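You operate a simulated robot arm through the tools that you are given. There is no shell and no other tool. Be economical: measure what you need, move in short steps, check, and stop when the job is done.

Carry out the task below with a simulated robot arm. There is one attempt and no reset: what you move stays moved.

Task
Brush sauce along the middle of the cheese, move it to the board and wipe the grease off the tray.
Fine: sauce it on the tray first; the other food stays bare; brush and cloth go back.

Only the result counts: the job must be done as asked and must still hold three seconds after the hand-in. Knocking over, shifting, dropping, spilling or breaking anything else fails it. Flat cloth is picked up by pressing the open fingertips on it (5 to 10 N) and closing them slowly along it; thin cloth reads only 2 to 8 mm in the jaws.

Robot
A 7-joint arm with a two-finger parallel gripper, fixed in place. Base frame: the origin is at the foot of the arm, x ahead of it, y to its left, z up; the work surface is at about z = 0.8. Units: m, degrees, N and s.
With the tool pointing down near the work surface it reaches from about 0.3 to 0.7 m from the base axis. Its first joint turns from -66.0 to 66.0 degrees. Payload 1.57 kg.
The tool frame sits at the grasp point between the pads (the TCP): z along the fingers, y along the line on which they close. The tips reach 0.03 m beyond it. The gripper opens to 0.11 m. The fingers are 0.024 m wide and 0.012 m thick; the gripper's body (0.048 by 0.112 m) begins 0.078 m behind the TCP.
Orientation is that of the tool frame in the base frame, as a unit quaternion [x, y, z, w]. With the fingers straight down and closing along the base's y, the tool's x points along the base's -x, its y along +y and its z along -z.

Tools
- The arm moves only by the tool send_rows. Its argument "commands" is a list of rows, each a list of 7 numbers: the shift along the tool's x, y, z in m, then the turn, a rotation vector about the tool's x, y, z in rad, then the finger opening in m, from 0 to 0.11. In form: [[dx, dy, dz, wx, wy, wz, fingers], ...]. A call has 1 to 20 rows; each row shifts and turns the commanded pose from where the row before left it, along the tool's axes as they then stand. Rows are played at 5 a second. More than 0.05 m and 8.6 degrees between two rows, or a gripper value outside its range, and nothing of the call is played. Where a pose cannot be reached the arm comes as near as it can. A force on the tool above 40 N (or 10 N above the force at the start of the call, whichever is more), or a blocked arm, ends the call early, and 0.2 s more pass. Each finger travels about 0.108 m/s and halts on what it meets, pressing with about 36 N; the grip force reading is that of the motor and also rises with nothing between the fingers. The clock runs only during rows and for 0.2 s after the last one: add rows that do not move to give the fingers time. The reply holds the time, the measured pose of the TCP, the force on the tool along the base axes, the opening and the grip force, in the units named above and with some noise.
- Cameras (640 x 400 px; columns grow to the right, rows downward): "scene" is fixed at [0.1735, -0.402, 1.3982]; the picture's right is [0.66, -0.75, 0.00], its down [-0.45, -0.40, -0.80] and it looks along [0.60, 0.53, -0.60] (base axes); focal length 254 px, centre (320, 200). "wrist" rides on the gripper at [-0.036, 0, -0.08] in the tool frame; the picture's right is [0.00, -1.00, 0.00], its down [0.97, 0.00, -0.24] and it looks along [0.24, 0.00, 0.97] (tool axes); focal length 218 px, centre (320, 200). There is no depth. A picture from a camera that has moved, and an enlarged one, comes with that camera's place and axes in the base frame and with its lens.
- grab_frame(camera): a new picture of that camera. It takes no simulated time.
- enlarge(camera, box): a new picture of the part [left, top, right, bottom] of that camera's present view, enlarged. It takes no simulated time.
- finish_job(): hands the job in; it is judged then, once.

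Work in short steps. Places have to be worked out from the pictures, the camera data and where the tool is seen: move nearer, look again, correct. Check each grasp and each placing, and mend what went wrong. You have 120 turns and 76 pictures in all, those below and enlarged ones among them. Open the gripper and draw the arm clear of the work before you hand the job in, unless the task says otherwise; then end with one line.

The tools are called after "Call:" by a JSON object that holds its "method" and its "body". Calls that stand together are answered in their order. send_rows: Moves the arm, as the interface text tells. Its arguments: {"type":"object","properties":{"commands":{"type":"array","items":{"type":"array","items":{"type":"number"}}}},"required":["commands"]} The other tools are called the same way: grab_frame (camera) takes a picture; enlarge (camera, box) takes an enlarged picture of a part of a camera's view; finish_job () hands the job in.

At the start:

```text
clock: 0.0
ee_pos: [0.3816, -0.1909, 1.2624]
orientation: [0.0, 1.0, -0.001, 0.0]
force: [-0.6, -0.6, -0.4]
width: 0.11
finger_force: 0.0
```

scene: 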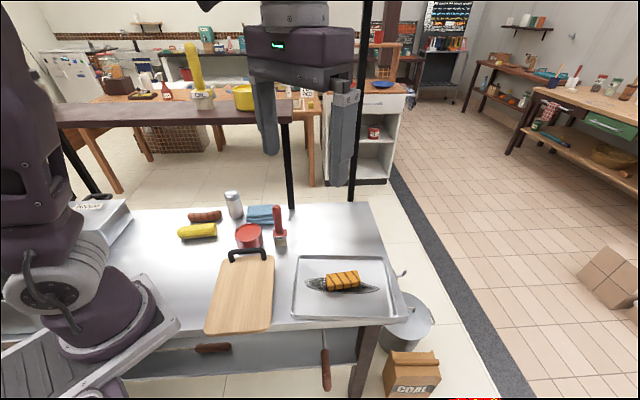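
wrist: 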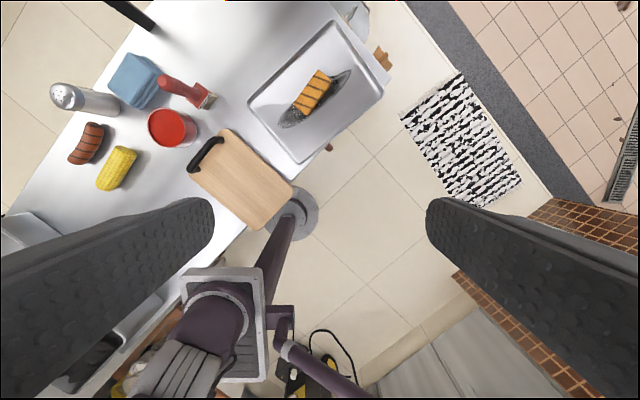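

I start with enlarged views of the table to place the items.

Call:
{"method": "enlarge", "body": {"camera": "scene", "box": [160, 170, 420, 340]}}

Call:
{"method": "enlarge", "body": {"camera": "wrist", "box": [20, 0, 420, 250]}}

```text
2.35 times, centred on (290, 255) of scene
camera zoom: at [0.1735, -0.402, 1.3982], right [0.66, -0.75, 0.0], down [-0.45, -0.4, -0.8], along [0.6, 0.53, -0.6], focal length 597 px, centre (391, 71)
```

zoom: 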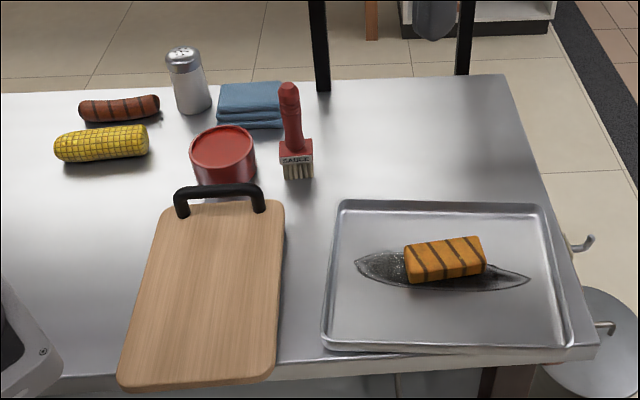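

```text
1.60 times, centred on (220, 125) of wrist
camera zoom: at [0.418, -0.189, 1.3424], right [0.0, -1.0, 0.0], down [-0.97, 0.0, 0.24], along [-0.24, 0.0, -0.97], focal length 349 px, centre (480, 320)
```

zoom: 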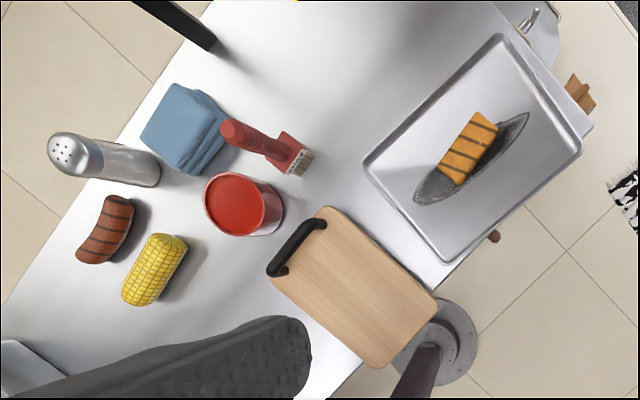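

Estimates: brush standing upright at about (.515,.07), pot (.455,.135), cloth (.555,.20), cheese (.53,-.175). I move above the brush/pot area for a closer look.

Call:
{"method": "send_rows", "body": {"commands": [[-0.012, 0.045, 0.02, 0, 0, 0, 0.11], [-0.012, 0.045, 0.02, 0, 0, 0, 0.11], [-0.012, 0.045, 0.02, 0, 0, 0, 0.11], [-0.012, 0.045, 0.02, 0, 0, 0, 0.11], [-0.012, 0.045, 0.02, 0, 0, 0, 0.11], [-0.012, 0.045, 0.02, 0, 0, 0, 0.11], [0, 0, 0, 0, 0, 0, 0.11]]}}

Call:
{"method": "grab_frame", "body": {"camera": "wrist"}}

```text
refused: row 1 steps farther than a row can; nothing moved
```

```text
71 pictures are left
camera wrist: at [0.418, -0.189, 1.3424], right [0.0, -1.0, 0.0], down [-0.97, 0.0, 0.24], along [-0.24, 0.0, -0.97], focal length 218 px, centre (320, 200)
```

wrist: 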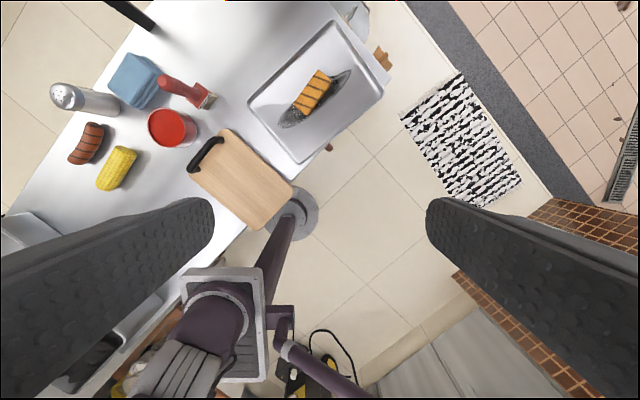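

The step norm was slightly over 0.05; I use shorter steps.

Call:
{"method": "send_rows", "body": {"commands": [[-0.01, 0.04, 0.015, 0, 0, 0, 0.11], [-0.01, 0.04, 0.015, 0, 0, 0, 0.11], [-0.01, 0.04, 0.015, 0, 0, 0, 0.11], [-0.01, 0.04, 0.015, 0, 0, 0, 0.11], [-0.01, 0.04, 0.015, 0, 0, 0, 0.11], [-0.01, 0.04, 0.015, 0, 0, 0, 0.11], [0, 0, 0, 0, 0, 0, 0.11]]}}

```text
clock: 1.6
ee_pos: [0.4417, 0.0511, 1.1727]
orientation: [0.0, 1.0, 0.0, 0.0]
force: [0.8, -0.5, 0.3]
width: 0.11
finger_force: 0.1
```

Now a near look.

Call:
{"method": "grab_frame", "body": {"camera": "wrist"}}

```text
70 pictures are left
camera wrist: at [0.479, 0.0523, 1.252], right [0.0, -1.0, 0.0], down [-0.97, 0.0, 0.24], along [-0.24, 0.0, -0.97], focal length 218 px, centre (320, 200)
```

wrist: 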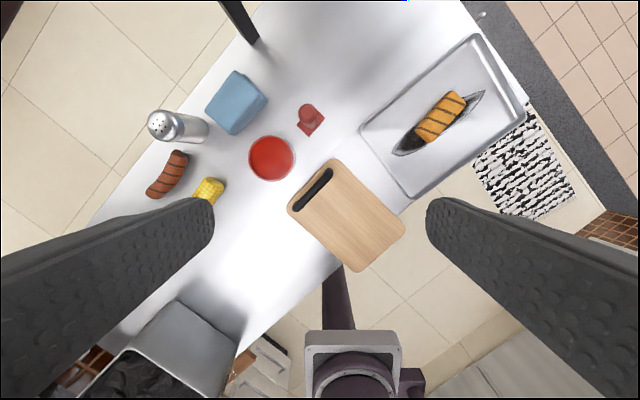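

Call:
{"method": "enlarge", "body": {"camera": "wrist", "box": [190, 50, 350, 200]}}

Call:
{"method": "enlarge", "body": {"camera": "scene", "box": [210, 180, 310, 255]}}

```text
2.67 times, centred on (270, 125) of wrist
camera zoom: at [0.479, 0.0523, 1.252], right [0.0, -1.0, 0.0], down [-0.97, 0.0, 0.24], along [-0.24, 0.0, -0.97], focal length 582 px, centre (453, 400)
```

zoom: 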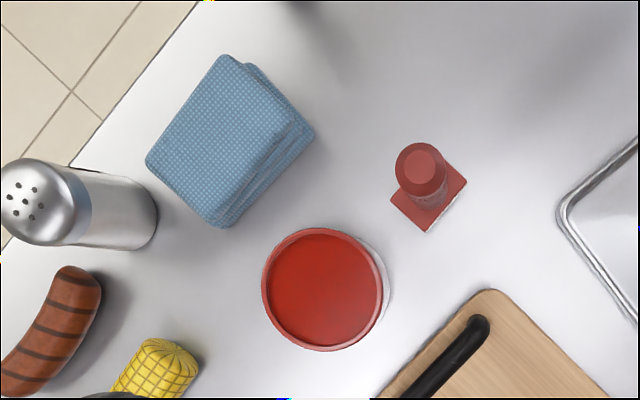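

```text
5.33 times, centred on (260, 218) of scene
camera zoom: at [0.1736, -0.402, 1.3982], right [0.66, -0.75, 0.0], down [-0.45, -0.4, -0.8], along [0.6, 0.53, -0.6], focal length 1353 px, centre (640, 107)
```

zoom: 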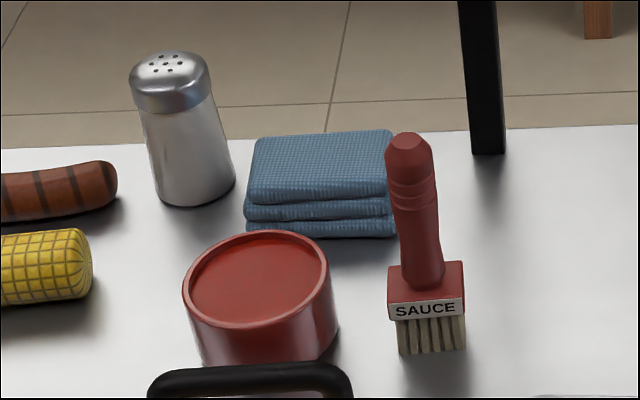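

Brush is upright with handle axis at about (.523,.069), top z≈.94. Moving above it, with narrower opening.

Call:
{"method": "send_rows", "body": {"commands": [[-0.027, 0.006, 0.04, 0, 0, 0, 0.07], [-0.027, 0.006, 0.04, 0, 0, 0, 0.07], [-0.027, 0.006, 0.04, 0, 0, 0, 0.07], [0, 0, 0, 0, 0, 0, 0.07], [0, 0, 0, 0, 0, 0, 0.07]]}}

Call:
{"method": "grab_frame", "body": {"camera": "wrist"}}

```text
clock: 2.4
ee_pos: [0.5176, 0.0644, 1.0576]
orientation: [0.0, 1.0, -0.002, -0.003]
force: [-16.0, -12.3, 2.3]
width: 0.07
finger_force: 0.1
stopped in row 4: the force on the tool passed its limit (the readings are from after the stop); the commanded pose is now the measured one
```

```text
67 pictures are left
camera wrist: at [0.5553, 0.066, 1.1373], right [0.0, -1.0, 0.0], down [-0.97, 0.0, 0.25], along [-0.25, 0.0, -0.97], focal length 218 px, centre (320, 200)
```

wrist: 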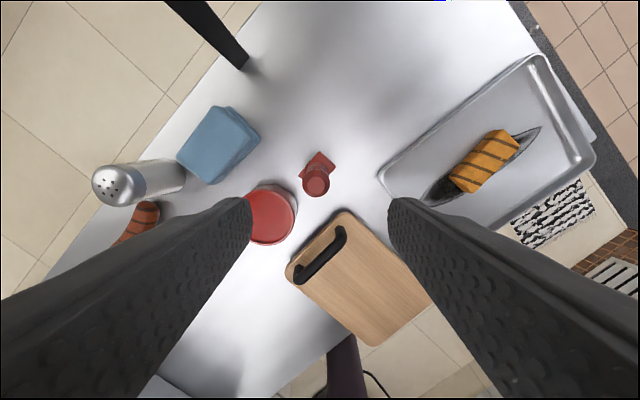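

Force of 20 N sideways with nothing near the fingers: something above touches the arm. I look at the scene.

Call:
{"method": "grab_frame", "body": {"camera": "scene"}}

```text
66 pictures are left
```

scene: 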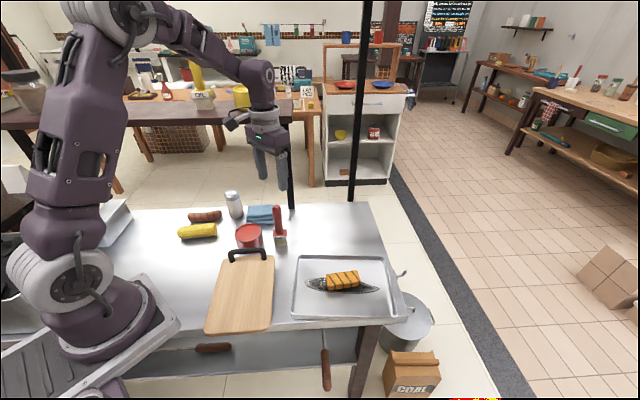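

The push-back is normal to the table's back edge, so the hand or wrist met the shelf on the black post. Looking closely.

Call:
{"method": "enlarge", "body": {"camera": "scene", "box": [140, 50, 380, 220]}}

```text
2.35 times, centred on (260, 135) of scene
camera zoom: at [0.1729, -0.4024, 1.3982], right [0.66, -0.75, 0.0], down [-0.45, -0.4, -0.8], along [0.6, 0.53, -0.6], focal length 597 px, centre (461, 353)
```

zoom: 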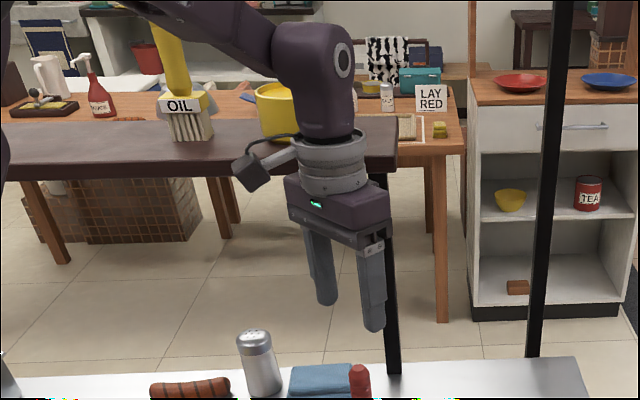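

A shelf plank (with the oil brush on it) overhangs at z≈1.17, front edge at about s=.75x+.66y≈.49; the hand's side met it. I back off, then turn the closing axis parallel to the shelf and tilt the wrist away from it.

Call:
{"method": "send_rows", "body": {"commands": [[0.035, -0.03, 0, 0, 0, 0, 0.07], [0.02, -0.02, 0, 0, 0, 0, 0.07], [0, 0, 0, 0, 0, -0.125, 0.07], [0, 0, 0, 0, 0, -0.125, 0.07], [0, 0, 0, 0, 0, -0.125, 0.07], [0, 0, 0, 0, 0, -0.125, 0.07], [0, 0, 0, 0, 0, -0.125, 0.07], [0, 0, 0, 0, 0, -0.125, 0.07], [0, 0, 0, 0, -0.13, 0, 0.07], [0, 0, 0, 0, -0.13, 0, 0.07], [0, 0, 0, 0, 0, 0, 0.07]]}}

Call:
{"method": "grab_frame", "body": {"camera": "scene"}}

Call:
{"method": "grab_frame", "body": {"camera": "wrist"}}

```text
clock: 4.8
ee_pos: [0.4651, 0.0158, 1.058]
orientation: [-0.363, 0.923, 0.047, 0.119]
force: [0.1, 0.8, 0.1]
width: 0.0702
finger_force: 0.1
```

```text
64 pictures are left
```

scene: 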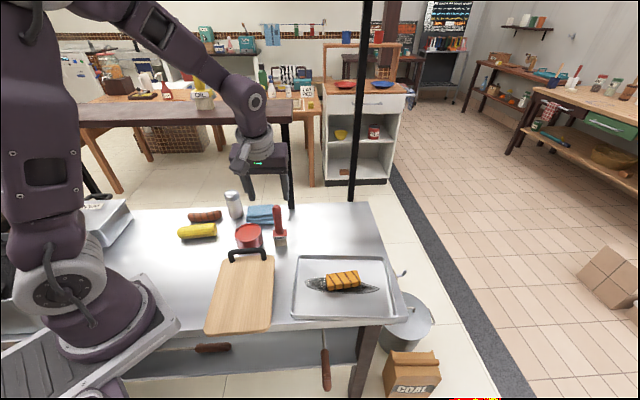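

```text
63 pictures are left
camera wrist: at [0.4759, 0.0267, 1.1442], right [0.68, -0.73, 0.0], down [-0.73, -0.68, -0.01], along [0.01, 0.01, -1.0], focal length 218 px, centre (320, 200)
```

wrist: 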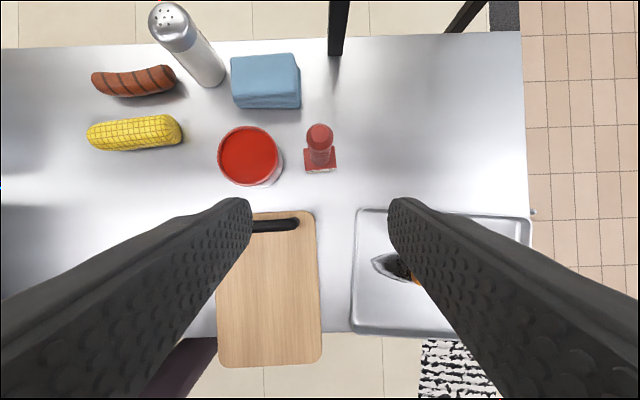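

This view is aligned with the table. In table axes e1=(.68,-.73), n=(.73,.68): brush at r≈.304, n≈.428; pot r≈.210, n≈.428. I move above the brush with the tilt kept.

Call:
{"method": "send_rows", "body": {"commands": [[-0.0201, 0, 0.0254, 0, 0, 0, 0.06], [-0.0201, 0, 0.0254, 0, 0, 0, 0.06], [-0.0201, 0, 0.0254, 0, 0, 0, 0.06], [0, 0, 0, 0, 0, 0, 0.06]]}}

Call:
{"method": "grab_frame", "body": {"camera": "wrist"}}

```text
clock: 5.8
ee_pos: [0.5211, 0.0695, 0.9998]
orientation: [-0.364, 0.923, 0.047, 0.118]
force: [0.4, -0.5, 0.8]
width: 0.0598
finger_force: 0.0
```

```text
62 pictures are left
camera wrist: at [0.5329, 0.0808, 1.0856], right [0.68, -0.73, 0.0], down [-0.73, -0.68, -0.01], along [0.01, 0.01, -1.0], focal length 218 px, centre (320, 200)
```

wrist: 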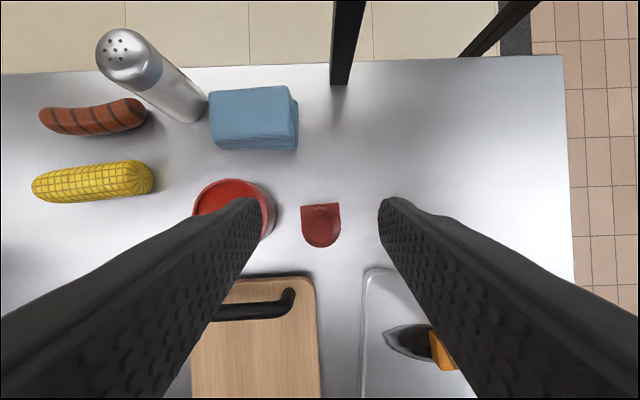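

Aligned (handle at r .304, n .427). Descend to z≈.905.

Call:
{"method": "send_rows", "body": {"commands": [[0.0081, 0, 0.0306, 0, 0, 0, 0.06], [0.0081, 0, 0.0306, 0, 0, 0, 0.06], [0.0081, 0, 0.0306, 0, 0, 0, 0.06], [0, 0, 0, 0, 0, 0, 0.06]]}}

Call:
{"method": "grab_frame", "body": {"camera": "scene"}}

```text
clock: 6.8
ee_pos: [0.5204, 0.0694, 0.9043]
orientation: [-0.363, 0.923, 0.047, 0.118]
force: [0.1, 0.1, 0.5]
width: 0.0599
finger_force: 0.0
```

```text
61 pictures are left
```

scene: 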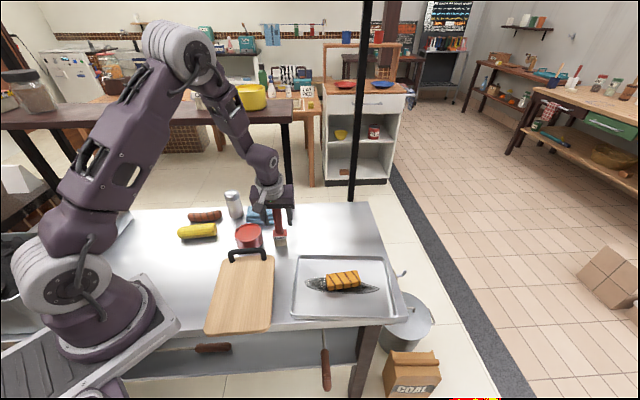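

Fingers straddle the handle. Close on it.

Call:
{"method": "send_rows", "body": {"commands": [[0, 0, 0, 0, 0, 0, 0.04], [0, 0, 0, 0, 0, 0, 0.03], [0, 0, 0, 0, 0, 0, 0.02], [0, 0, 0, 0, 0, 0, 0.01], [0, 0, 0, 0, 0, 0, 0.005], [0, 0, 0, 0, 0, 0, 0.005]]}}

Call:
{"method": "enlarge", "body": {"camera": "scene", "box": [210, 130, 350, 270]}}

```text
clock: 8.2
ee_pos: [0.5213, 0.0685, 0.903]
orientation: [-0.364, 0.923, 0.045, 0.118]
force: [0.2, -1.5, 0.6]
width: 0.025
finger_force: 35.8
```

```text
2.86 times, centred on (280, 200) of scene
camera zoom: at [0.1735, -0.402, 1.3982], right [0.66, -0.75, 0.0], down [-0.45, -0.4, -0.8], along [0.6, 0.53, -0.6], focal length 725 px, centre (434, 200)
```

zoom: 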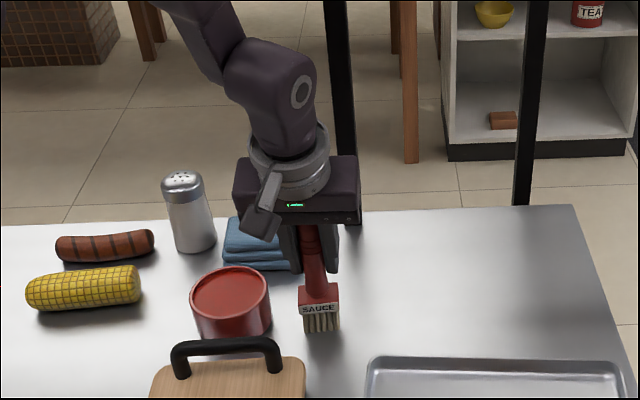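

Held (25 mm). Lift 0.09 m straight up, then shift 0.094 m to over the pot.

Call:
{"method": "send_rows", "body": {"commands": [[-0.0077, 0, -0.029, 0, 0, 0, 0.005], [-0.0077, 0, -0.029, 0, 0, 0, 0.005], [-0.0077, 0, -0.029, 0, 0, 0, 0.005], [0, 0.0235, 0, 0, 0, 0, 0.005], [0, 0.0235, 0, 0, 0, 0, 0.005], [0, 0.0235, 0, 0, 0, 0, 0.005], [0, 0.0235, 0, 0, 0, 0, 0.005], [0, 0, 0, 0, 0, 0, 0.005]]}}

Call:
{"method": "enlarge", "body": {"camera": "scene", "box": [200, 150, 320, 270]}}

Call:
{"method": "grab_frame", "body": {"camera": "wrist"}}

```text
clock: 10.0
ee_pos: [0.4586, 0.1382, 0.9931]
orientation: [-0.363, 0.923, 0.047, 0.118]
force: [0.4, 0.3, -0.6]
width: 0.0248
finger_force: 35.6
```

```text
3.33 times, centred on (260, 210) of scene
camera zoom: at [0.1735, -0.402, 1.3982], right [0.66, -0.75, 0.0], down [-0.45, -0.4, -0.8], along [0.6, 0.53, -0.6], focal length 846 px, centre (520, 167)
```

zoom: 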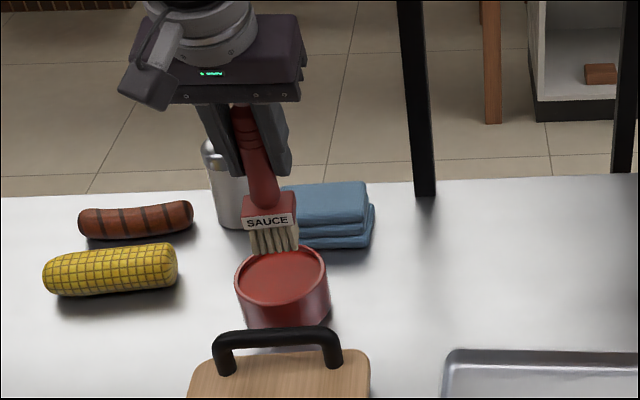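

```text
58 pictures are left
camera wrist: at [0.4686, 0.1481, 1.0803], right [0.68, -0.73, 0.0], down [-0.73, -0.68, -0.01], along [0.01, 0.01, -1.0], focal length 218 px, centre (320, 200)
```

wrist: 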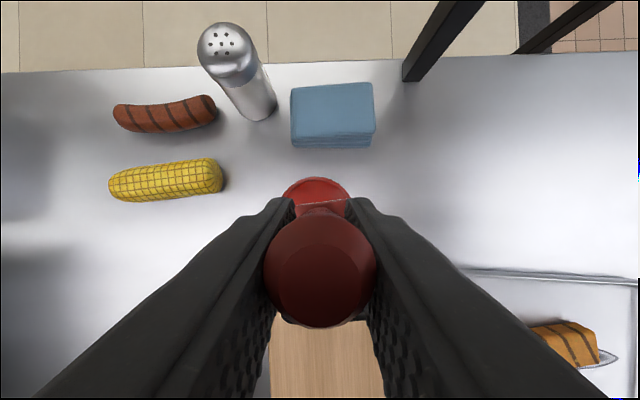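

Brush is centred over the pot. Dip down 0.055 m, wait, and read the force.

Call:
{"method": "send_rows", "body": {"commands": [[0.0047, 0, 0.0177, 0, 0, 0, 0.005], [0.0047, 0, 0.0177, 0, 0, 0, 0.005], [0.0047, 0, 0.0177, 0, 0, 0, 0.005], [0, 0, 0, 0, 0, 0, 0.005], [0, 0, 0, 0, 0, 0, 0.005]]}}

Call:
{"method": "enlarge", "body": {"camera": "scene", "box": [200, 150, 320, 270]}}

```text
clock: 11.2
ee_pos: [0.4577, 0.1389, 0.9394]
orientation: [-0.364, 0.922, 0.047, 0.121]
force: [6.8, 2.6, 29.9]
width: 0.025
finger_force: 36.0
```

```text
3.33 times, centred on (260, 210) of scene
camera zoom: at [0.1733, -0.4021, 1.3982], right [0.66, -0.75, 0.0], down [-0.45, -0.4, -0.8], along [0.6, 0.53, -0.6], focal length 846 px, centre (520, 167)
```

zoom: 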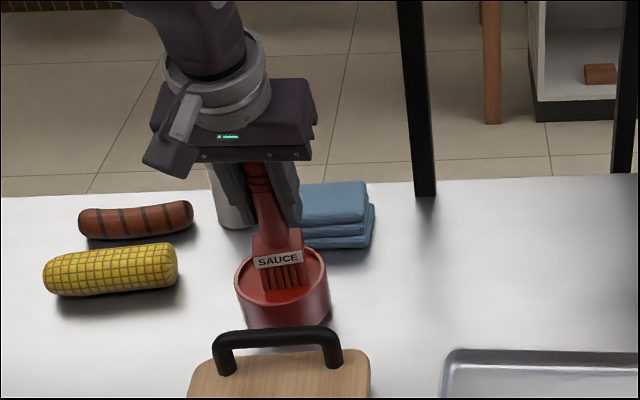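

Bristles are red; pressing force is 30 N, so raise now.

Call:
{"method": "send_rows", "body": {"commands": [[-0.0025, 0, -0.0093, 0, 0, 0, 0.005], [-0.006, 0, -0.0227, 0, 0, 0, 0.005], [-0.006, 0, -0.0227, 0, 0, 0, 0.005], [-0.006, 0, -0.0227, 0, 0, 0, 0.005], [0, 0, 0, 0, 0, 0, 0.005], [0, 0, 0, 0, 0, 0, 0.005]]}}

Call:
{"method": "enlarge", "body": {"camera": "scene", "box": [200, 130, 320, 250]}}

```text
clock: 12.6
ee_pos: [0.4581, 0.1377, 1.019]
orientation: [-0.363, 0.923, 0.046, 0.118]
force: [0.3, 0.2, -1.1]
width: 0.0251
finger_force: 36.1
```

```text
3.33 times, centred on (260, 190) of scene
camera zoom: at [0.1735, -0.402, 1.3982], right [0.66, -0.75, 0.0], down [-0.45, -0.4, -0.8], along [0.6, 0.53, -0.6], focal length 846 px, centre (520, 233)
```

zoom: 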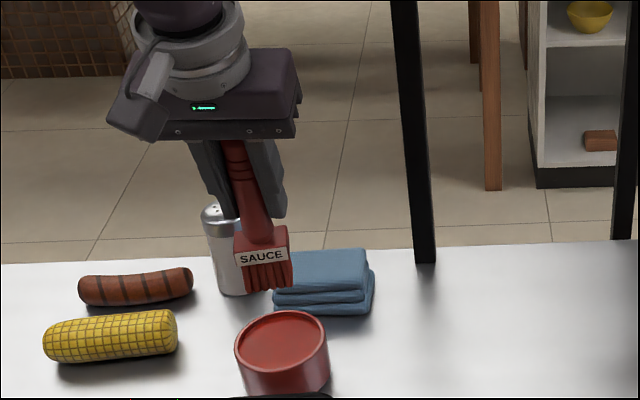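

Brush loaded. Carry it to a viewing spot just in front of the tray's cheese (r .488, n .20).

Call:
{"method": "send_rows", "body": {"commands": [[0.0275, -0.0346, -0.0073, 0, 0, 0, 0.005], [0.0275, -0.0346, -0.0073, 0, 0, 0, 0.005], [0.0275, -0.0346, -0.0073, 0, 0, 0, 0.005], [0.0275, -0.0346, -0.0073, 0, 0, 0, 0.005], [0.0275, -0.0346, -0.0073, 0, 0, 0, 0.005], [0.0275, -0.0346, -0.0073, 0, 0, 0, 0.005], [0.0275, -0.0346, -0.0073, 0, 0, 0, 0.005], [0.0275, -0.0346, -0.0073, 0, 0, 0, 0.005], [0, 0, 0, 0, 0, 0, 0.005]]}}

Call:
{"method": "grab_frame", "body": {"camera": "wrist"}}

Call:
{"method": "enlarge", "body": {"camera": "scene", "box": [260, 190, 420, 330]}}

```text
clock: 14.6
ee_pos: [0.4806, -0.2203, 1.0202]
orientation: [-0.364, 0.923, 0.047, 0.118]
force: [-0.1, 0.2, -0.7]
width: 0.0251
finger_force: 36.0
```

```text
55 pictures are left
camera wrist: at [0.491, -0.2087, 1.1064], right [0.68, -0.73, 0.0], down [-0.73, -0.68, -0.01], along [0.01, 0.01, -1.0], focal length 218 px, centre (320, 200)
```

wrist: 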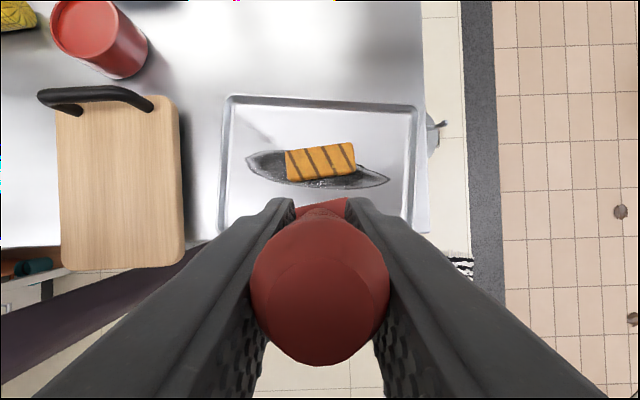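

```text
2.86 times, centred on (340, 260) of scene
camera zoom: at [0.1735, -0.402, 1.3982], right [0.66, -0.75, 0.0], down [-0.45, -0.4, -0.8], along [0.6, 0.53, -0.6], focal length 725 px, centre (263, 29)
```

zoom: 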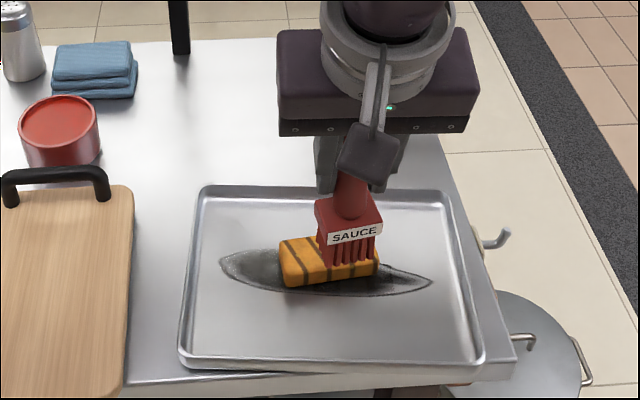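

Enlarging the cheese in the wrist view to get its axis.

Call:
{"method": "enlarge", "body": {"camera": "wrist", "box": [210, 85, 430, 222]}}

```text
2.91 times, centred on (320, 154) of wrist
camera zoom: at [0.491, -0.2087, 1.1064], right [0.68, -0.73, 0.0], down [-0.73, -0.68, -0.01], along [0.01, 0.01, -1.0], focal length 635 px, centre (320, 335)
```

zoom: 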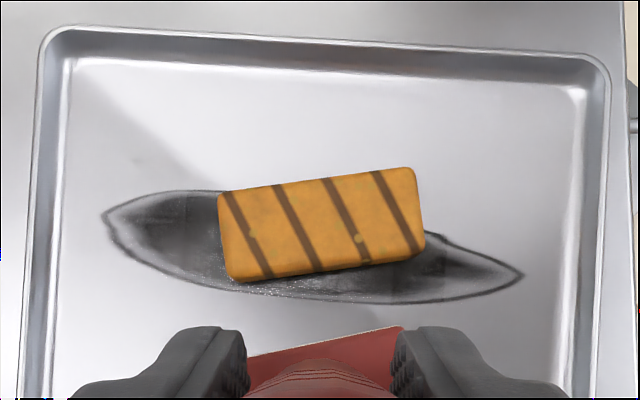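

Cheese: centre r≈.486, n≈.268, long axis 8° off e1, about 84×34 mm; the brush's wide side is already aligned with it. Move above its left end and descend to ~1.5 cm above.

Call:
{"method": "send_rows", "body": {"commands": [[-0.0302, 0.0108, 0.008, 0, 0, 0, 0.005], [-0.0302, 0.0108, 0.008, 0, 0, 0, 0.005], [0.0057, 0, 0.0216, 0, 0, 0, 0.005], [0.0057, 0, 0.0216, 0, 0, 0, 0.005], [0.0057, 0, 0.0216, 0, 0, 0, 0.005], [0, 0, 0, 0, 0, 0, 0.005], [0, 0, 0, 0, 0, 0, 0.005]]}}

Call:
{"method": "enlarge", "body": {"camera": "scene", "box": [290, 200, 400, 300]}}

```text
clock: 16.2
ee_pos: [0.511, -0.1618, 0.952]
orientation: [-0.363, 0.923, 0.047, 0.117]
force: [0.5, 0.3, -1.2]
width: 0.0247
finger_force: 36.5
```

```text
4.00 times, centred on (345, 250) of scene
camera zoom: at [0.1736, -0.402, 1.3982], right [0.66, -0.75, 0.0], down [-0.45, -0.4, -0.8], along [0.6, 0.53, -0.6], focal length 1015 px, centre (220, 0)
```

zoom: 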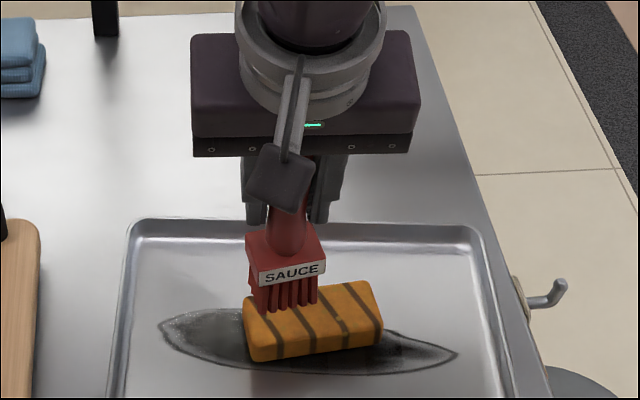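

Descend gently toward contact, 8 mm in 2 mm rows.

Call:
{"method": "send_rows", "body": {"commands": [[0.0005, 0, 0.0019, 0, 0, 0, 0.005], [0.0005, 0, 0.0019, 0, 0, 0, 0.005], [0.0005, 0, 0.0019, 0, 0, 0, 0.005], [0.0005, 0, 0.0019, 0, 0, 0, 0.005], [0, 0, 0, 0, 0, 0, 0.005]]}}

Call:
{"method": "enlarge", "body": {"camera": "scene", "box": [310, 235, 370, 295]}}

```text
clock: 17.4
ee_pos: [0.5105, -0.1604, 0.9445]
orientation: [-0.363, 0.923, 0.047, 0.118]
force: [-0.7, -0.6, -0.6]
width: 0.0248
finger_force: 35.9
```

```text
6.67 times, centred on (340, 265) of scene
camera zoom: at [0.1736, -0.402, 1.3982], right [0.66, -0.75, 0.0], down [-0.45, -0.4, -0.8], along [0.6, 0.53, -0.6], focal length 1691 px, centre (187, -233)
```

zoom: 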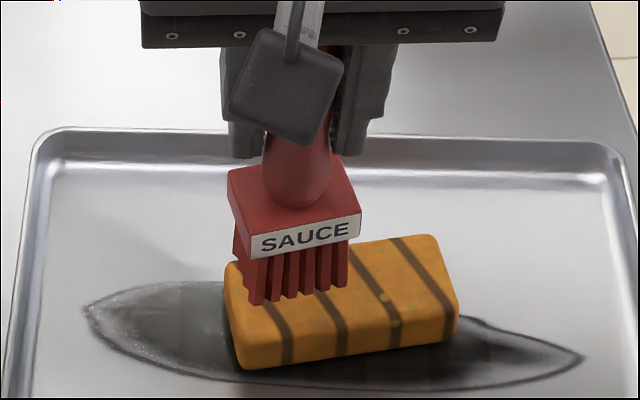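

Not touching yet, cheese top is lower than assumed (≈.825); that puts its centre ~4 mm further back. Correct n by +5 mm and lower 9 mm more.

Call:
{"method": "send_rows", "body": {"commands": [[-0.0048, 0, 0.0013, 0, 0, 0, 0.005], [0.0008, 0, 0.0029, 0, 0, 0, 0.005], [0.0008, 0, 0.0029, 0, 0, 0, 0.005], [0.0008, 0, 0.0029, 0, 0, 0, 0.005], [0, 0, 0, 0, 0, 0, 0.005]]}}

Call:
{"method": "enlarge", "body": {"camera": "scene", "box": [310, 235, 370, 295]}}

```text
clock: 18.6
ee_pos: [0.5138, -0.1575, 0.934]
orientation: [-0.363, 0.923, 0.047, 0.119]
force: [-1.1, 0.7, -0.7]
width: 0.0249
finger_force: 35.8
```

```text
6.67 times, centred on (340, 265) of scene
camera zoom: at [0.1736, -0.402, 1.3982], right [0.66, -0.75, 0.0], down [-0.45, -0.4, -0.8], along [0.6, 0.53, -0.6], focal length 1691 px, centre (187, -233)
```

zoom: 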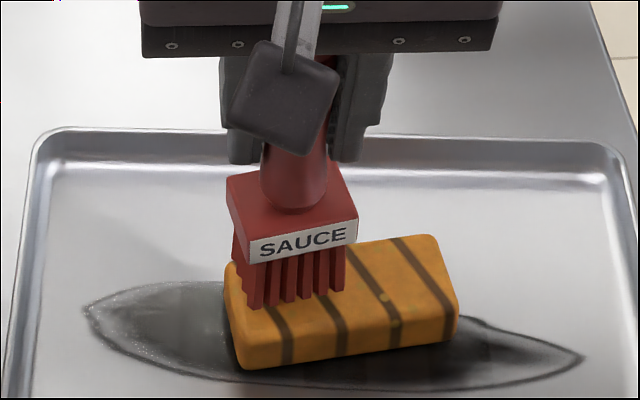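

Still free. Lower further 6 mm.

Call:
{"method": "send_rows", "body": {"commands": [[0.0005, 0, 0.0019, 0, 0, 0, 0.005], [0.0005, 0, 0.0019, 0, 0, 0, 0.005], [0.0005, 0, 0.0019, 0, 0, 0, 0.005], [0, 0, 0, 0, 0, 0, 0.005]]}}

```text
clock: 19.6
ee_pos: [0.5146, -0.1592, 0.9293]
orientation: [-0.364, 0.923, 0.046, 0.118]
force: [0.0, 0.4, -1.3]
width: 0.0248
finger_force: 35.7
```

Call:
{"method": "send_rows", "body": {"commands": [[0.0003, 0, 0.001, 0, 0, 0, 0.005], [0.0003, 0, 0.001, 0, 0, 0, 0.005], [0.0003, 0, 0.001, 0, 0, 0, 0.005], [0, 0, 0, 0, 0, 0, 0.005]]}}

Call:
{"method": "enlarge", "body": {"camera": "scene", "box": [310, 235, 370, 295]}}

```text
clock: 20.6
ee_pos: [0.5132, -0.1591, 0.9259]
orientation: [-0.364, 0.923, 0.047, 0.118]
force: [0.3, -0.3, -1.0]
width: 0.0247
finger_force: 35.8
```

```text
6.67 times, centred on (340, 265) of scene
camera zoom: at [0.1736, -0.402, 1.3982], right [0.66, -0.75, 0.0], down [-0.45, -0.4, -0.8], along [0.6, 0.53, -0.6], focal length 1691 px, centre (187, -233)
```

zoom: 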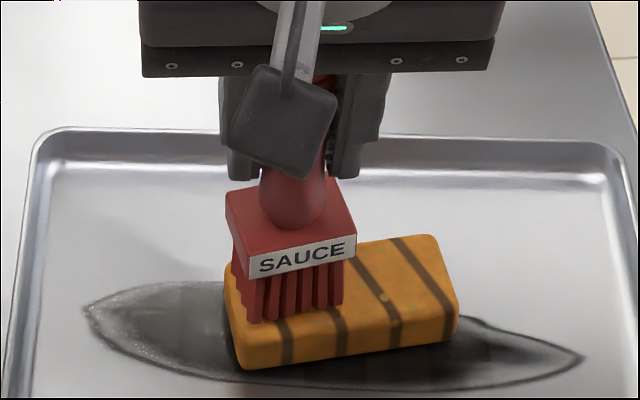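

Close to contact; lower 3 mm more.

Call:
{"method": "send_rows", "body": {"commands": [[0.0003, 0, 0.001, 0, 0, 0, 0.005], [0.0003, 0, 0.001, 0, 0, 0, 0.005], [0.0003, 0, 0.001, 0, 0, 0, 0.005], [0, 0, 0, 0, 0, 0, 0.005]]}}

```text
clock: 21.6
ee_pos: [0.5132, -0.1588, 0.9235]
orientation: [-0.363, 0.923, 0.047, 0.118]
force: [0.5, -0.3, -0.2]
width: 0.0248
finger_force: 36.0
```

Call:
{"method": "send_rows", "body": {"commands": [[0.0003, 0, 0.001, 0, 0, 0, 0.005], [0.0003, 0, 0.001, 0, 0, 0, 0.005], [0, 0, 0, 0, 0, 0, 0.005]]}}

Call:
{"method": "enlarge", "body": {"camera": "scene", "box": [310, 235, 370, 295]}}

```text
clock: 22.4
ee_pos: [0.514, -0.1578, 0.9236]
orientation: [-0.363, 0.923, 0.046, 0.119]
force: [-5.6, 2.4, 33.3]
width: 0.0249
finger_force: 35.9
```

```text
6.67 times, centred on (340, 265) of scene
camera zoom: at [0.1729, -0.4018, 1.3984], right [0.66, -0.75, 0.0], down [-0.45, -0.4, -0.8], along [0.6, 0.53, -0.6], focal length 1691 px, centre (187, -233)
```

zoom: 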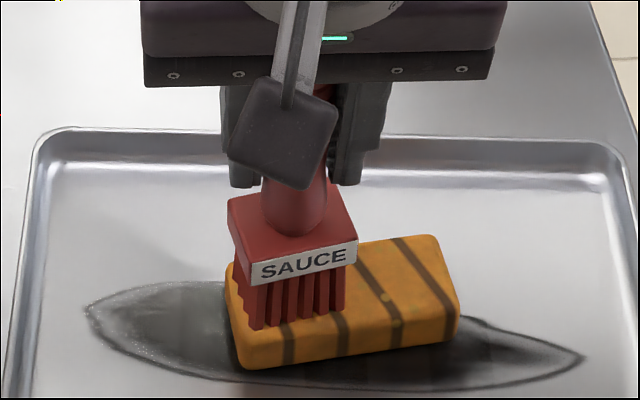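

Contact, but stiff (33 N). Ease up 1.5 mm.

Call:
{"method": "send_rows", "body": {"commands": [[-0.0004, 0, -0.0014, 0, 0, 0, 0.005], [0, 0, 0, 0, 0, 0, 0.005]]}}

```text
clock: 23.0
ee_pos: [0.514, -0.1578, 0.9227]
orientation: [-0.364, 0.923, 0.047, 0.118]
force: [3.9, -0.1, 8.7]
width: 0.0247
finger_force: 36.4
```

About 9 N. Stroke along the cheese's axis, half way first.

Call:
{"method": "send_rows", "body": {"commands": [[-0.0008, -0.0054, 0.0002, 0, 0, 0, 0.005], [-0.0008, -0.0054, 0.0002, 0, 0, 0, 0.005], [-0.0008, -0.0054, 0.0002, 0, 0, 0, 0.005], [-0.0008, -0.0054, 0.0002, 0, 0, 0, 0.005]]}}

Call:
{"method": "enlarge", "body": {"camera": "scene", "box": [310, 235, 370, 295]}}

```text
clock: 24.0
ee_pos: [0.5315, -0.1728, 0.9219]
orientation: [-0.365, 0.922, 0.047, 0.118]
force: [0.0, 0.5, 0.4]
width: 0.0249
finger_force: 36.3
```

```text
6.67 times, centred on (340, 265) of scene
camera zoom: at [0.1735, -0.402, 1.3982], right [0.66, -0.75, 0.0], down [-0.45, -0.4, -0.8], along [0.6, 0.53, -0.6], focal length 1691 px, centre (187, -233)
```

zoom: 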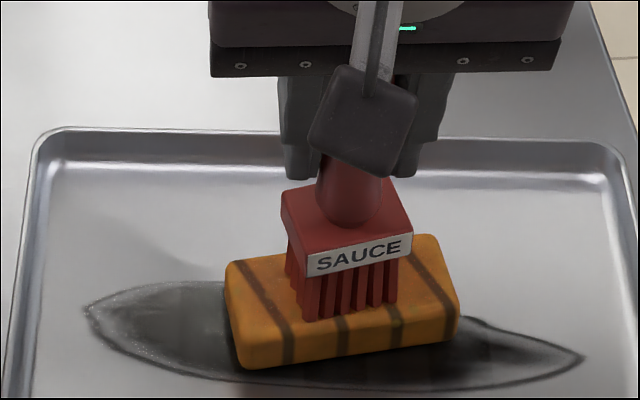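

Cheese held still, but contact faded and no sauce shows yet. Press slightly (0.7 mm) and continue slowly.

Call:
{"method": "send_rows", "body": {"commands": [[0.0002, 0, 0.0008, 0, 0, 0, 0.005], [0, 0, 0, 0, 0, 0, 0.005]]}}

```text
clock: 24.6
ee_pos: [0.53, -0.1728, 0.9224]
orientation: [-0.363, 0.923, 0.046, 0.119]
force: [-3.2, -1.2, 12.0]
width: 0.0247
finger_force: 35.9
```

Call:
{"method": "send_rows", "body": {"commands": [[-0.0004, -0.0027, 0.0001, 0, 0, 0, 0.005], [-0.0004, -0.0027, 0.0001, 0, 0, 0, 0.005], [-0.0004, -0.0027, 0.0001, 0, 0, 0, 0.005], [-0.0004, -0.0027, 0.0001, 0, 0, 0, 0.005], [-0.0004, -0.0027, 0.0001, 0, 0, 0, 0.005], [-0.0004, -0.0027, 0.0001, 0, 0, 0, 0.005], [-0.0004, -0.0027, 0.0001, 0, 0, 0, 0.005]]}}

Call:
{"method": "enlarge", "body": {"camera": "scene", "box": [310, 235, 370, 295]}}

```text
clock: 26.2
ee_pos: [0.5461, -0.1852, 0.9218]
orientation: [-0.364, 0.923, 0.047, 0.119]
force: [-3.7, 2.6, 10.1]
width: 0.0246
finger_force: 36.3
```

```text
6.67 times, centred on (340, 265) of scene
camera zoom: at [0.1733, -0.4019, 1.3983], right [0.66, -0.75, 0.0], down [-0.45, -0.4, -0.8], along [0.6, 0.53, -0.6], focal length 1691 px, centre (187, -233)
```

zoom: 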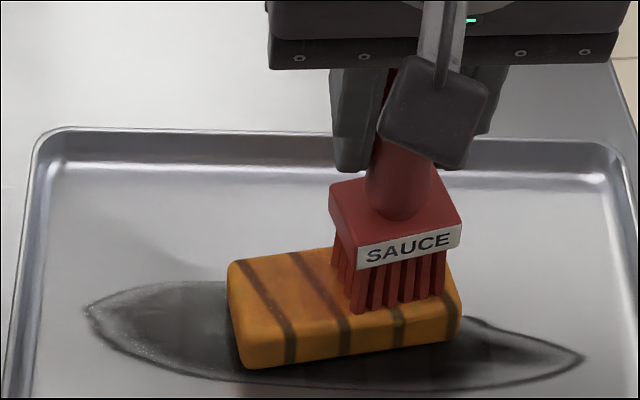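

A faint sauce smear appears. Stroke back slowly to the left end with the same pressure.

Call:
{"method": "send_rows", "body": {"commands": [[0.0004, 0.0027, -0.0001, 0, 0, 0, 0.005], [0.0004, 0.0027, -0.0001, 0, 0, 0, 0.005], [0.0004, 0.0027, -0.0001, 0, 0, 0, 0.005], [0.0004, 0.0027, -0.0001, 0, 0, 0, 0.005], [0.0004, 0.0027, -0.0001, 0, 0, 0, 0.005], [0.0004, 0.0027, -0.0001, 0, 0, 0, 0.005], [0.0004, 0.0027, -0.0001, 0, 0, 0, 0.005], [0.0004, 0.0027, -0.0001, 0, 0, 0, 0.005], [0.0004, 0.0027, 0, 0, 0, 0, 0.005], [0.0004, 0.0027, 0, 0, 0, 0, 0.005]]}}

Call:
{"method": "enlarge", "body": {"camera": "scene", "box": [310, 235, 370, 295]}}

```text
clock: 28.4
ee_pos: [0.5256, -0.167, 0.9208]
orientation: [-0.363, 0.923, 0.046, 0.119]
force: [6.1, -4.0, 18.7]
width: 0.025
finger_force: 36.0
```

```text
6.67 times, centred on (340, 265) of scene
camera zoom: at [0.1734, -0.402, 1.3982], right [0.66, -0.75, 0.0], down [-0.45, -0.4, -0.8], along [0.6, 0.53, -0.6], focal length 1691 px, centre (187, -233)
```

zoom: 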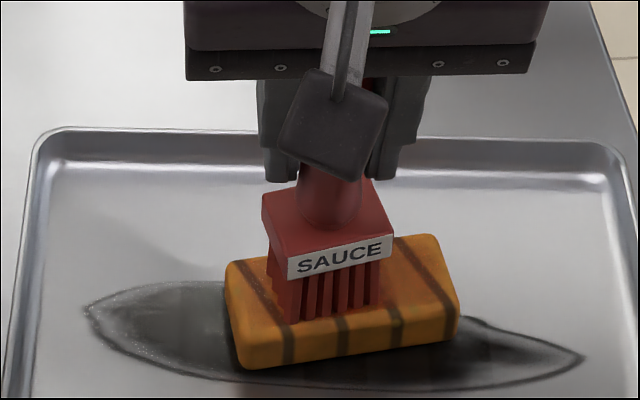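

Call:
{"method": "send_rows", "body": {"commands": [[0.0003, 0.0027, -0.0003, 0, 0, 0, 0.005], [0.0004, 0.0027, -0.0001, 0, 0, 0, 0.005], [0.0004, 0.0027, -0.0001, 0, 0, 0, 0.005], [0.0004, 0.0027, -0.0001, 0, 0, 0, 0.005], [0.0004, 0.0027, -0.0001, 0, 0, 0, 0.005], [0.0004, 0.0027, -0.0001, 0, 0, 0, 0.005], [0, 0, 0, 0, 0, 0, 0.005]]}}

```text
clock: 30.0
ee_pos: [0.5121, -0.1565, 0.9219]
orientation: [-0.364, 0.923, 0.046, 0.118]
force: [5.7, -4.2, 17.6]
width: 0.0249
finger_force: 35.5
```

Left end reached with ~17 N. One more full stroke to the right.

Call:
{"method": "send_rows", "body": {"commands": [[-0.0004, -0.0028, 0.0001, 0, 0, 0, 0.005], [-0.0004, -0.0028, 0.0001, 0, 0, 0, 0.005], [-0.0004, -0.0028, 0.0001, 0, 0, 0, 0.005], [-0.0004, -0.0028, 0.0001, 0, 0, 0, 0.005], [-0.0004, -0.0028, 0.0001, 0, 0, 0, 0.005], [-0.0004, -0.0028, 0.0001, 0, 0, 0, 0.005], [-0.0004, -0.0028, 0.0001, 0, 0, 0, 0.005], [-0.0004, -0.0028, 0.0001, 0, 0, 0, 0.005], [-0.0004, -0.0028, 0.0001, 0, 0, 0, 0.005], [-0.0004, -0.0028, 0.0001, 0, 0, 0, 0.005], [-0.0004, -0.0028, 0.0001, 0, 0, 0, 0.005], [-0.0004, -0.0028, 0.0001, 0, 0, 0, 0.005], [-0.0004, -0.0028, 0.0001, 0, 0, 0, 0.005], [-0.0004, -0.0028, 0.0001, 0, 0, 0, 0.005], [-0.0004, -0.0028, 0.0001, 0, 0, 0, 0.005], [-0.0004, -0.0028, 0.0001, 0, 0, 0, 0.005]]}}

Call:
{"method": "enlarge", "body": {"camera": "scene", "box": [310, 235, 370, 295]}}

```text
clock: 33.4
ee_pos: [0.5469, -0.1854, 0.9225]
orientation: [-0.363, 0.923, 0.047, 0.118]
force: [0.6, 0.0, 0.5]
width: 0.0248
finger_force: 35.4
```

```text
6.67 times, centred on (340, 265) of scene
camera zoom: at [0.1735, -0.402, 1.3982], right [0.66, -0.75, 0.0], down [-0.45, -0.4, -0.8], along [0.6, 0.53, -0.6], focal length 1691 px, centre (187, -233)
```

zoom: 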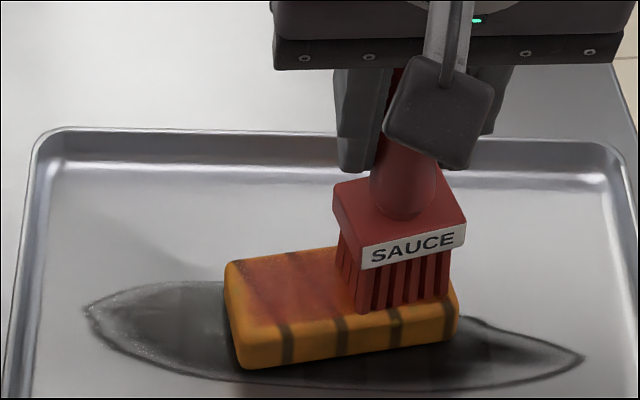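

Good red band. Press again here, work the right end with a short back-and-forth, then lift off.

Call:
{"method": "send_rows", "body": {"commands": [[0.0003, 0, 0.0011, 0, 0, 0, 0.005], [-0.0004, -0.0025, 0.0001, 0, 0, 0, 0.005], [-0.0003, -0.002, 0.0001, 0, 0, 0, 0.005], [0.0004, 0.0028, -0.0001, 0, 0, 0, 0.005], [0.0004, 0.0028, -0.0001, 0, 0, 0, 0.005], [0.0004, 0.0028, -0.0001, 0, 0, 0, 0.005], [0.0004, 0.0028, -0.0001, 0, 0, 0, 0.005], [0.0004, 0.0028, -0.0001, 0, 0, 0, 0.005], [0.0004, 0.0028, -0.0001, 0, 0, 0, 0.005], [0.0004, 0.0028, -0.0001, 0, 0, 0, 0.005], [-0.0026, 0, -0.0097, 0, 0, 0, 0.005], [-0.0077, 0, -0.029, 0, 0, 0, 0.005], [-0.0077, 0, -0.029, 0, 0, 0, 0.005], [0, 0, 0, 0, 0, 0, 0.005]]}}

Call:
{"method": "enlarge", "body": {"camera": "scene", "box": [310, 235, 370, 295]}}

```text
clock: 36.4
ee_pos: [0.5362, -0.1757, 0.9904]
orientation: [-0.363, 0.923, 0.048, 0.118]
force: [0.5, 0.7, -1.3]
width: 0.0247
finger_force: 35.4
```

```text
6.67 times, centred on (340, 265) of scene
camera zoom: at [0.1735, -0.402, 1.3982], right [0.66, -0.75, 0.0], down [-0.45, -0.4, -0.8], along [0.6, 0.53, -0.6], focal length 1691 px, centre (187, -233)
```

zoom: 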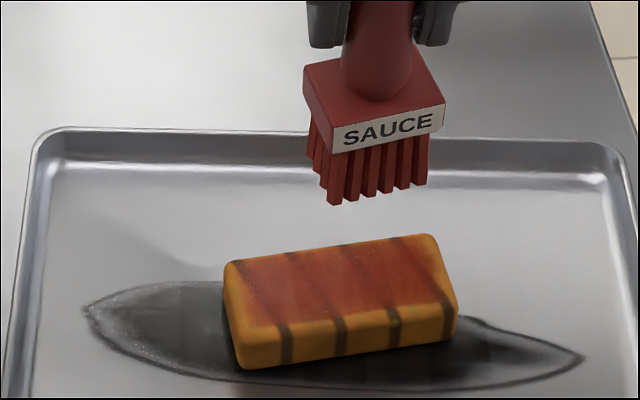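

The sauce band lies along the middle. Return the brush: same grip pose as at pick-up (.5213,.0685), first at height.

Call:
{"method": "send_rows", "body": {"commands": [[-0.0254, 0.0314, 0.005, 0, 0, 0, 0.005], [-0.0254, 0.0314, 0.005, 0, 0, 0, 0.005], [-0.0254, 0.0314, 0.005, 0, 0, 0, 0.005], [-0.0254, 0.0314, 0.005, 0, 0, 0, 0.005], [-0.0254, 0.0314, 0.005, 0, 0, 0, 0.005], [-0.0254, 0.0314, 0.005, 0, 0, 0, 0.005], [0, 0, 0, 0, 0, 0, 0.005], [0, 0, 0, 0, 0, 0, 0.005]]}}

```text
clock: 38.2
ee_pos: [0.5198, 0.0687, 1.0007]
orientation: [-0.364, 0.923, 0.047, 0.119]
force: [0.4, -0.3, -1.1]
width: 0.0248
finger_force: 35.6
```

Lower to z≈.911.

Call:
{"method": "send_rows", "body": {"commands": [[0.0077, 0, 0.029, 0, 0, 0, 0.005], [0.0077, 0, 0.029, 0, 0, 0, 0.005], [0.0077, 0, 0.029, 0, 0, 0, 0.005], [0, 0, 0, 0, 0, 0, 0.005], [0, 0, 0, 0, 0, 0, 0.005]]}}

Call:
{"method": "enlarge", "body": {"camera": "scene", "box": [230, 190, 320, 270]}}

```text
clock: 39.4
ee_pos: [0.5203, 0.0683, 0.9101]
orientation: [-0.363, 0.923, 0.046, 0.118]
force: [0.1, 0.7, -0.5]
width: 0.0247
finger_force: 35.9
```

```text
5.00 times, centred on (275, 230) of scene
camera zoom: at [0.1736, -0.402, 1.3982], right [0.66, -0.75, 0.0], down [-0.45, -0.4, -0.8], along [0.6, 0.53, -0.6], focal length 1268 px, centre (545, 50)
```

zoom: 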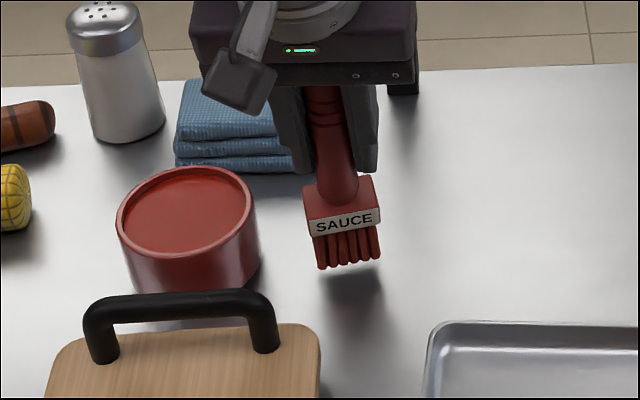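

Yaw seems to have turned ~5° in the grip versus the original; turn it back about the vertical, then lower in small steps.

Call:
{"method": "send_rows", "body": {"commands": [[0, 0, 0, 0.018, 0, 0.068, 0.005], [0.0008, 0, 0.0029, 0, 0, 0, 0.005], [0.0005, 0, 0.0019, 0, 0, 0, 0.005], [0, 0, 0, 0, 0, 0, 0.005]]}}

```text
clock: 40.4
ee_pos: [0.5206, 0.0682, 0.9049]
orientation: [-0.331, 0.935, 0.043, 0.12]
force: [0.3, 0.3, -0.8]
width: 0.0248
finger_force: 35.7
```

Call:
{"method": "send_rows", "body": {"commands": [[0.0003, 0, 0.001, 0, 0, 0, 0.005], [0.0003, 0, 0.001, 0, 0, 0, 0.005], [0, 0, 0, 0, 0, 0, 0.005]]}}

Call:
{"method": "enlarge", "body": {"camera": "scene", "box": [230, 190, 320, 270]}}

```text
clock: 41.2
ee_pos: [0.5201, 0.0673, 0.903]
orientation: [-0.331, 0.935, 0.042, 0.12]
force: [0.2, 0.0, -1.4]
width: 0.0248
finger_force: 35.9
```

```text
5.00 times, centred on (275, 230) of scene
camera zoom: at [0.1736, -0.402, 1.3982], right [0.66, -0.75, 0.0], down [-0.45, -0.4, -0.8], along [0.6, 0.53, -0.6], focal length 1268 px, centre (545, 50)
```

zoom: 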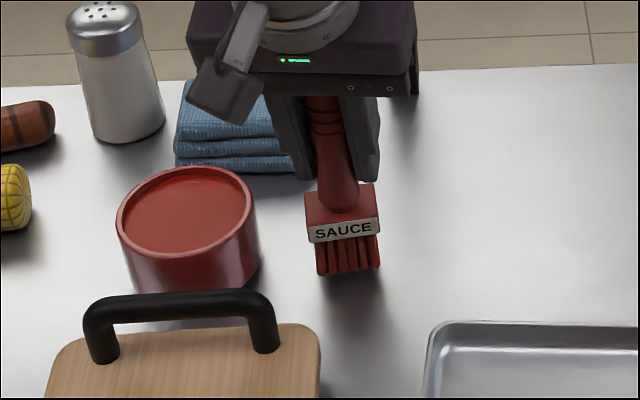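

Call:
{"method": "send_rows", "body": {"commands": [[0.0002, 0, 0.0008, 0, 0, 0, 0.005], [0.0002, 0, 0.0008, 0, 0, 0, 0.005], [0, 0, 0, 0, 0, 0, 0.005]]}}

```text
clock: 42.0
ee_pos: [0.5207, 0.0682, 0.9015]
orientation: [-0.331, 0.935, 0.042, 0.12]
force: [-0.1, 0.8, -0.8]
width: 0.0248
finger_force: 35.7
```

Call:
{"method": "send_rows", "body": {"commands": [[0.0002, 0, 0.0008, 0, 0, 0, 0.005], [0.0002, 0, 0.0008, 0, 0, 0, 0.005], [0, 0, 0, 0, 0, 0, 0.005]]}}

```text
clock: 42.8
ee_pos: [0.5206, 0.0688, 0.9002]
orientation: [-0.33, 0.935, 0.043, 0.12]
force: [0.0, 0.0, -1.7]
width: 0.025
finger_force: 35.9
```

Call:
{"method": "send_rows", "body": {"commands": [[0.0002, 0, 0.0008, 0, 0, 0, 0.005], [0.0002, 0, 0.0008, 0, 0, 0, 0.005], [0, 0, 0, 0, 0, 0, 0.005]]}}

Call:
{"method": "enlarge", "body": {"camera": "scene", "box": [255, 210, 305, 260]}}

```text
clock: 43.6
ee_pos: [0.5197, 0.0685, 0.8987]
orientation: [-0.33, 0.935, 0.042, 0.12]
force: [0.1, 0.5, -1.2]
width: 0.025
finger_force: 35.8
```

```text
8.00 times, centred on (280, 235) of scene
camera zoom: at [0.1736, -0.402, 1.3982], right [0.66, -0.75, 0.0], down [-0.45, -0.4, -0.8], along [0.6, 0.53, -0.6], focal length 2029 px, centre (640, -80)
```

zoom: 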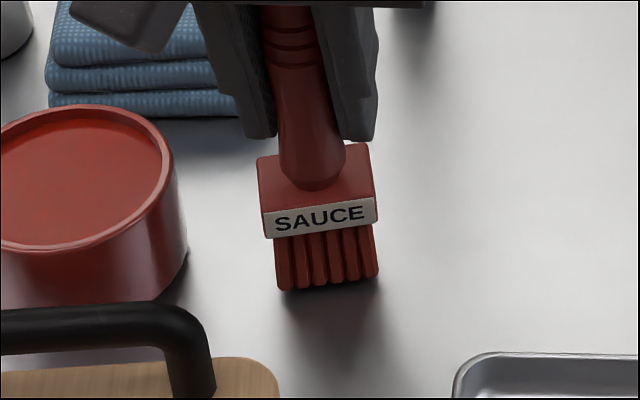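

Bristle bottom now appears at the same picture point as originally; only a hair more to contact.

Call:
{"method": "send_rows", "body": {"commands": [[0.0002, 0, 0.0008, 0, 0, 0, 0.005], [0.0002, 0, 0.0008, 0, 0, 0, 0.005], [0, 0, 0, 0, 0, 0, 0.005]]}}

```text
clock: 44.4
ee_pos: [0.5208, 0.0681, 0.8966]
orientation: [-0.33, 0.935, 0.043, 0.12]
force: [-0.2, 0.5, -1.2]
width: 0.0248
finger_force: 35.9
```

Call:
{"method": "send_rows", "body": {"commands": [[0.0002, 0, 0.0008, 0, 0, 0, 0.005], [0.0002, 0, 0.0008, 0, 0, 0, 0.005], [0, 0, 0, 0, 0, 0, 0.005]]}}

```text
clock: 45.2
ee_pos: [0.5203, 0.0675, 0.8948]
orientation: [-0.33, 0.935, 0.042, 0.12]
force: [-0.2, -0.3, -1.2]
width: 0.0249
finger_force: 36.2
```

No contact yet (the brush slid up in the grip while pressing). Continue.

Call:
{"method": "send_rows", "body": {"commands": [[0.0002, 0, 0.0008, 0, 0, 0, 0.005], [0.0002, 0, 0.0008, 0, 0, 0, 0.005], [0, 0, 0, 0, 0, 0, 0.005]]}}

Call:
{"method": "enlarge", "body": {"camera": "scene", "box": [255, 210, 305, 260]}}

```text
clock: 46.0
ee_pos: [0.5196, 0.0673, 0.8929]
orientation: [-0.331, 0.935, 0.042, 0.121]
force: [-6.6, -2.0, 25.1]
width: 0.0248
finger_force: 35.4
```

```text
8.00 times, centred on (280, 235) of scene
camera zoom: at [0.173, -0.4021, 1.3983], right [0.66, -0.75, 0.0], down [-0.45, -0.4, -0.8], along [0.6, 0.53, -0.6], focal length 2029 px, centre (640, -80)
```

zoom: 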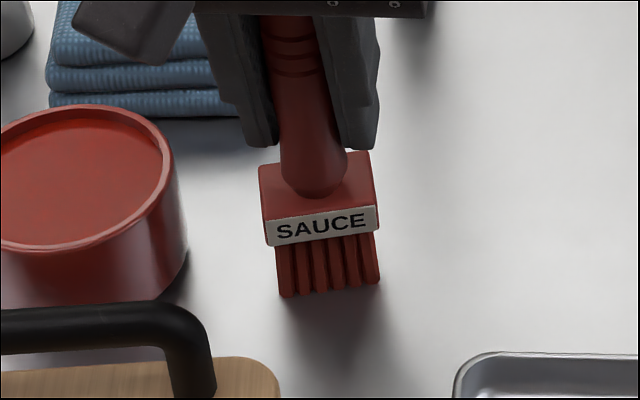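

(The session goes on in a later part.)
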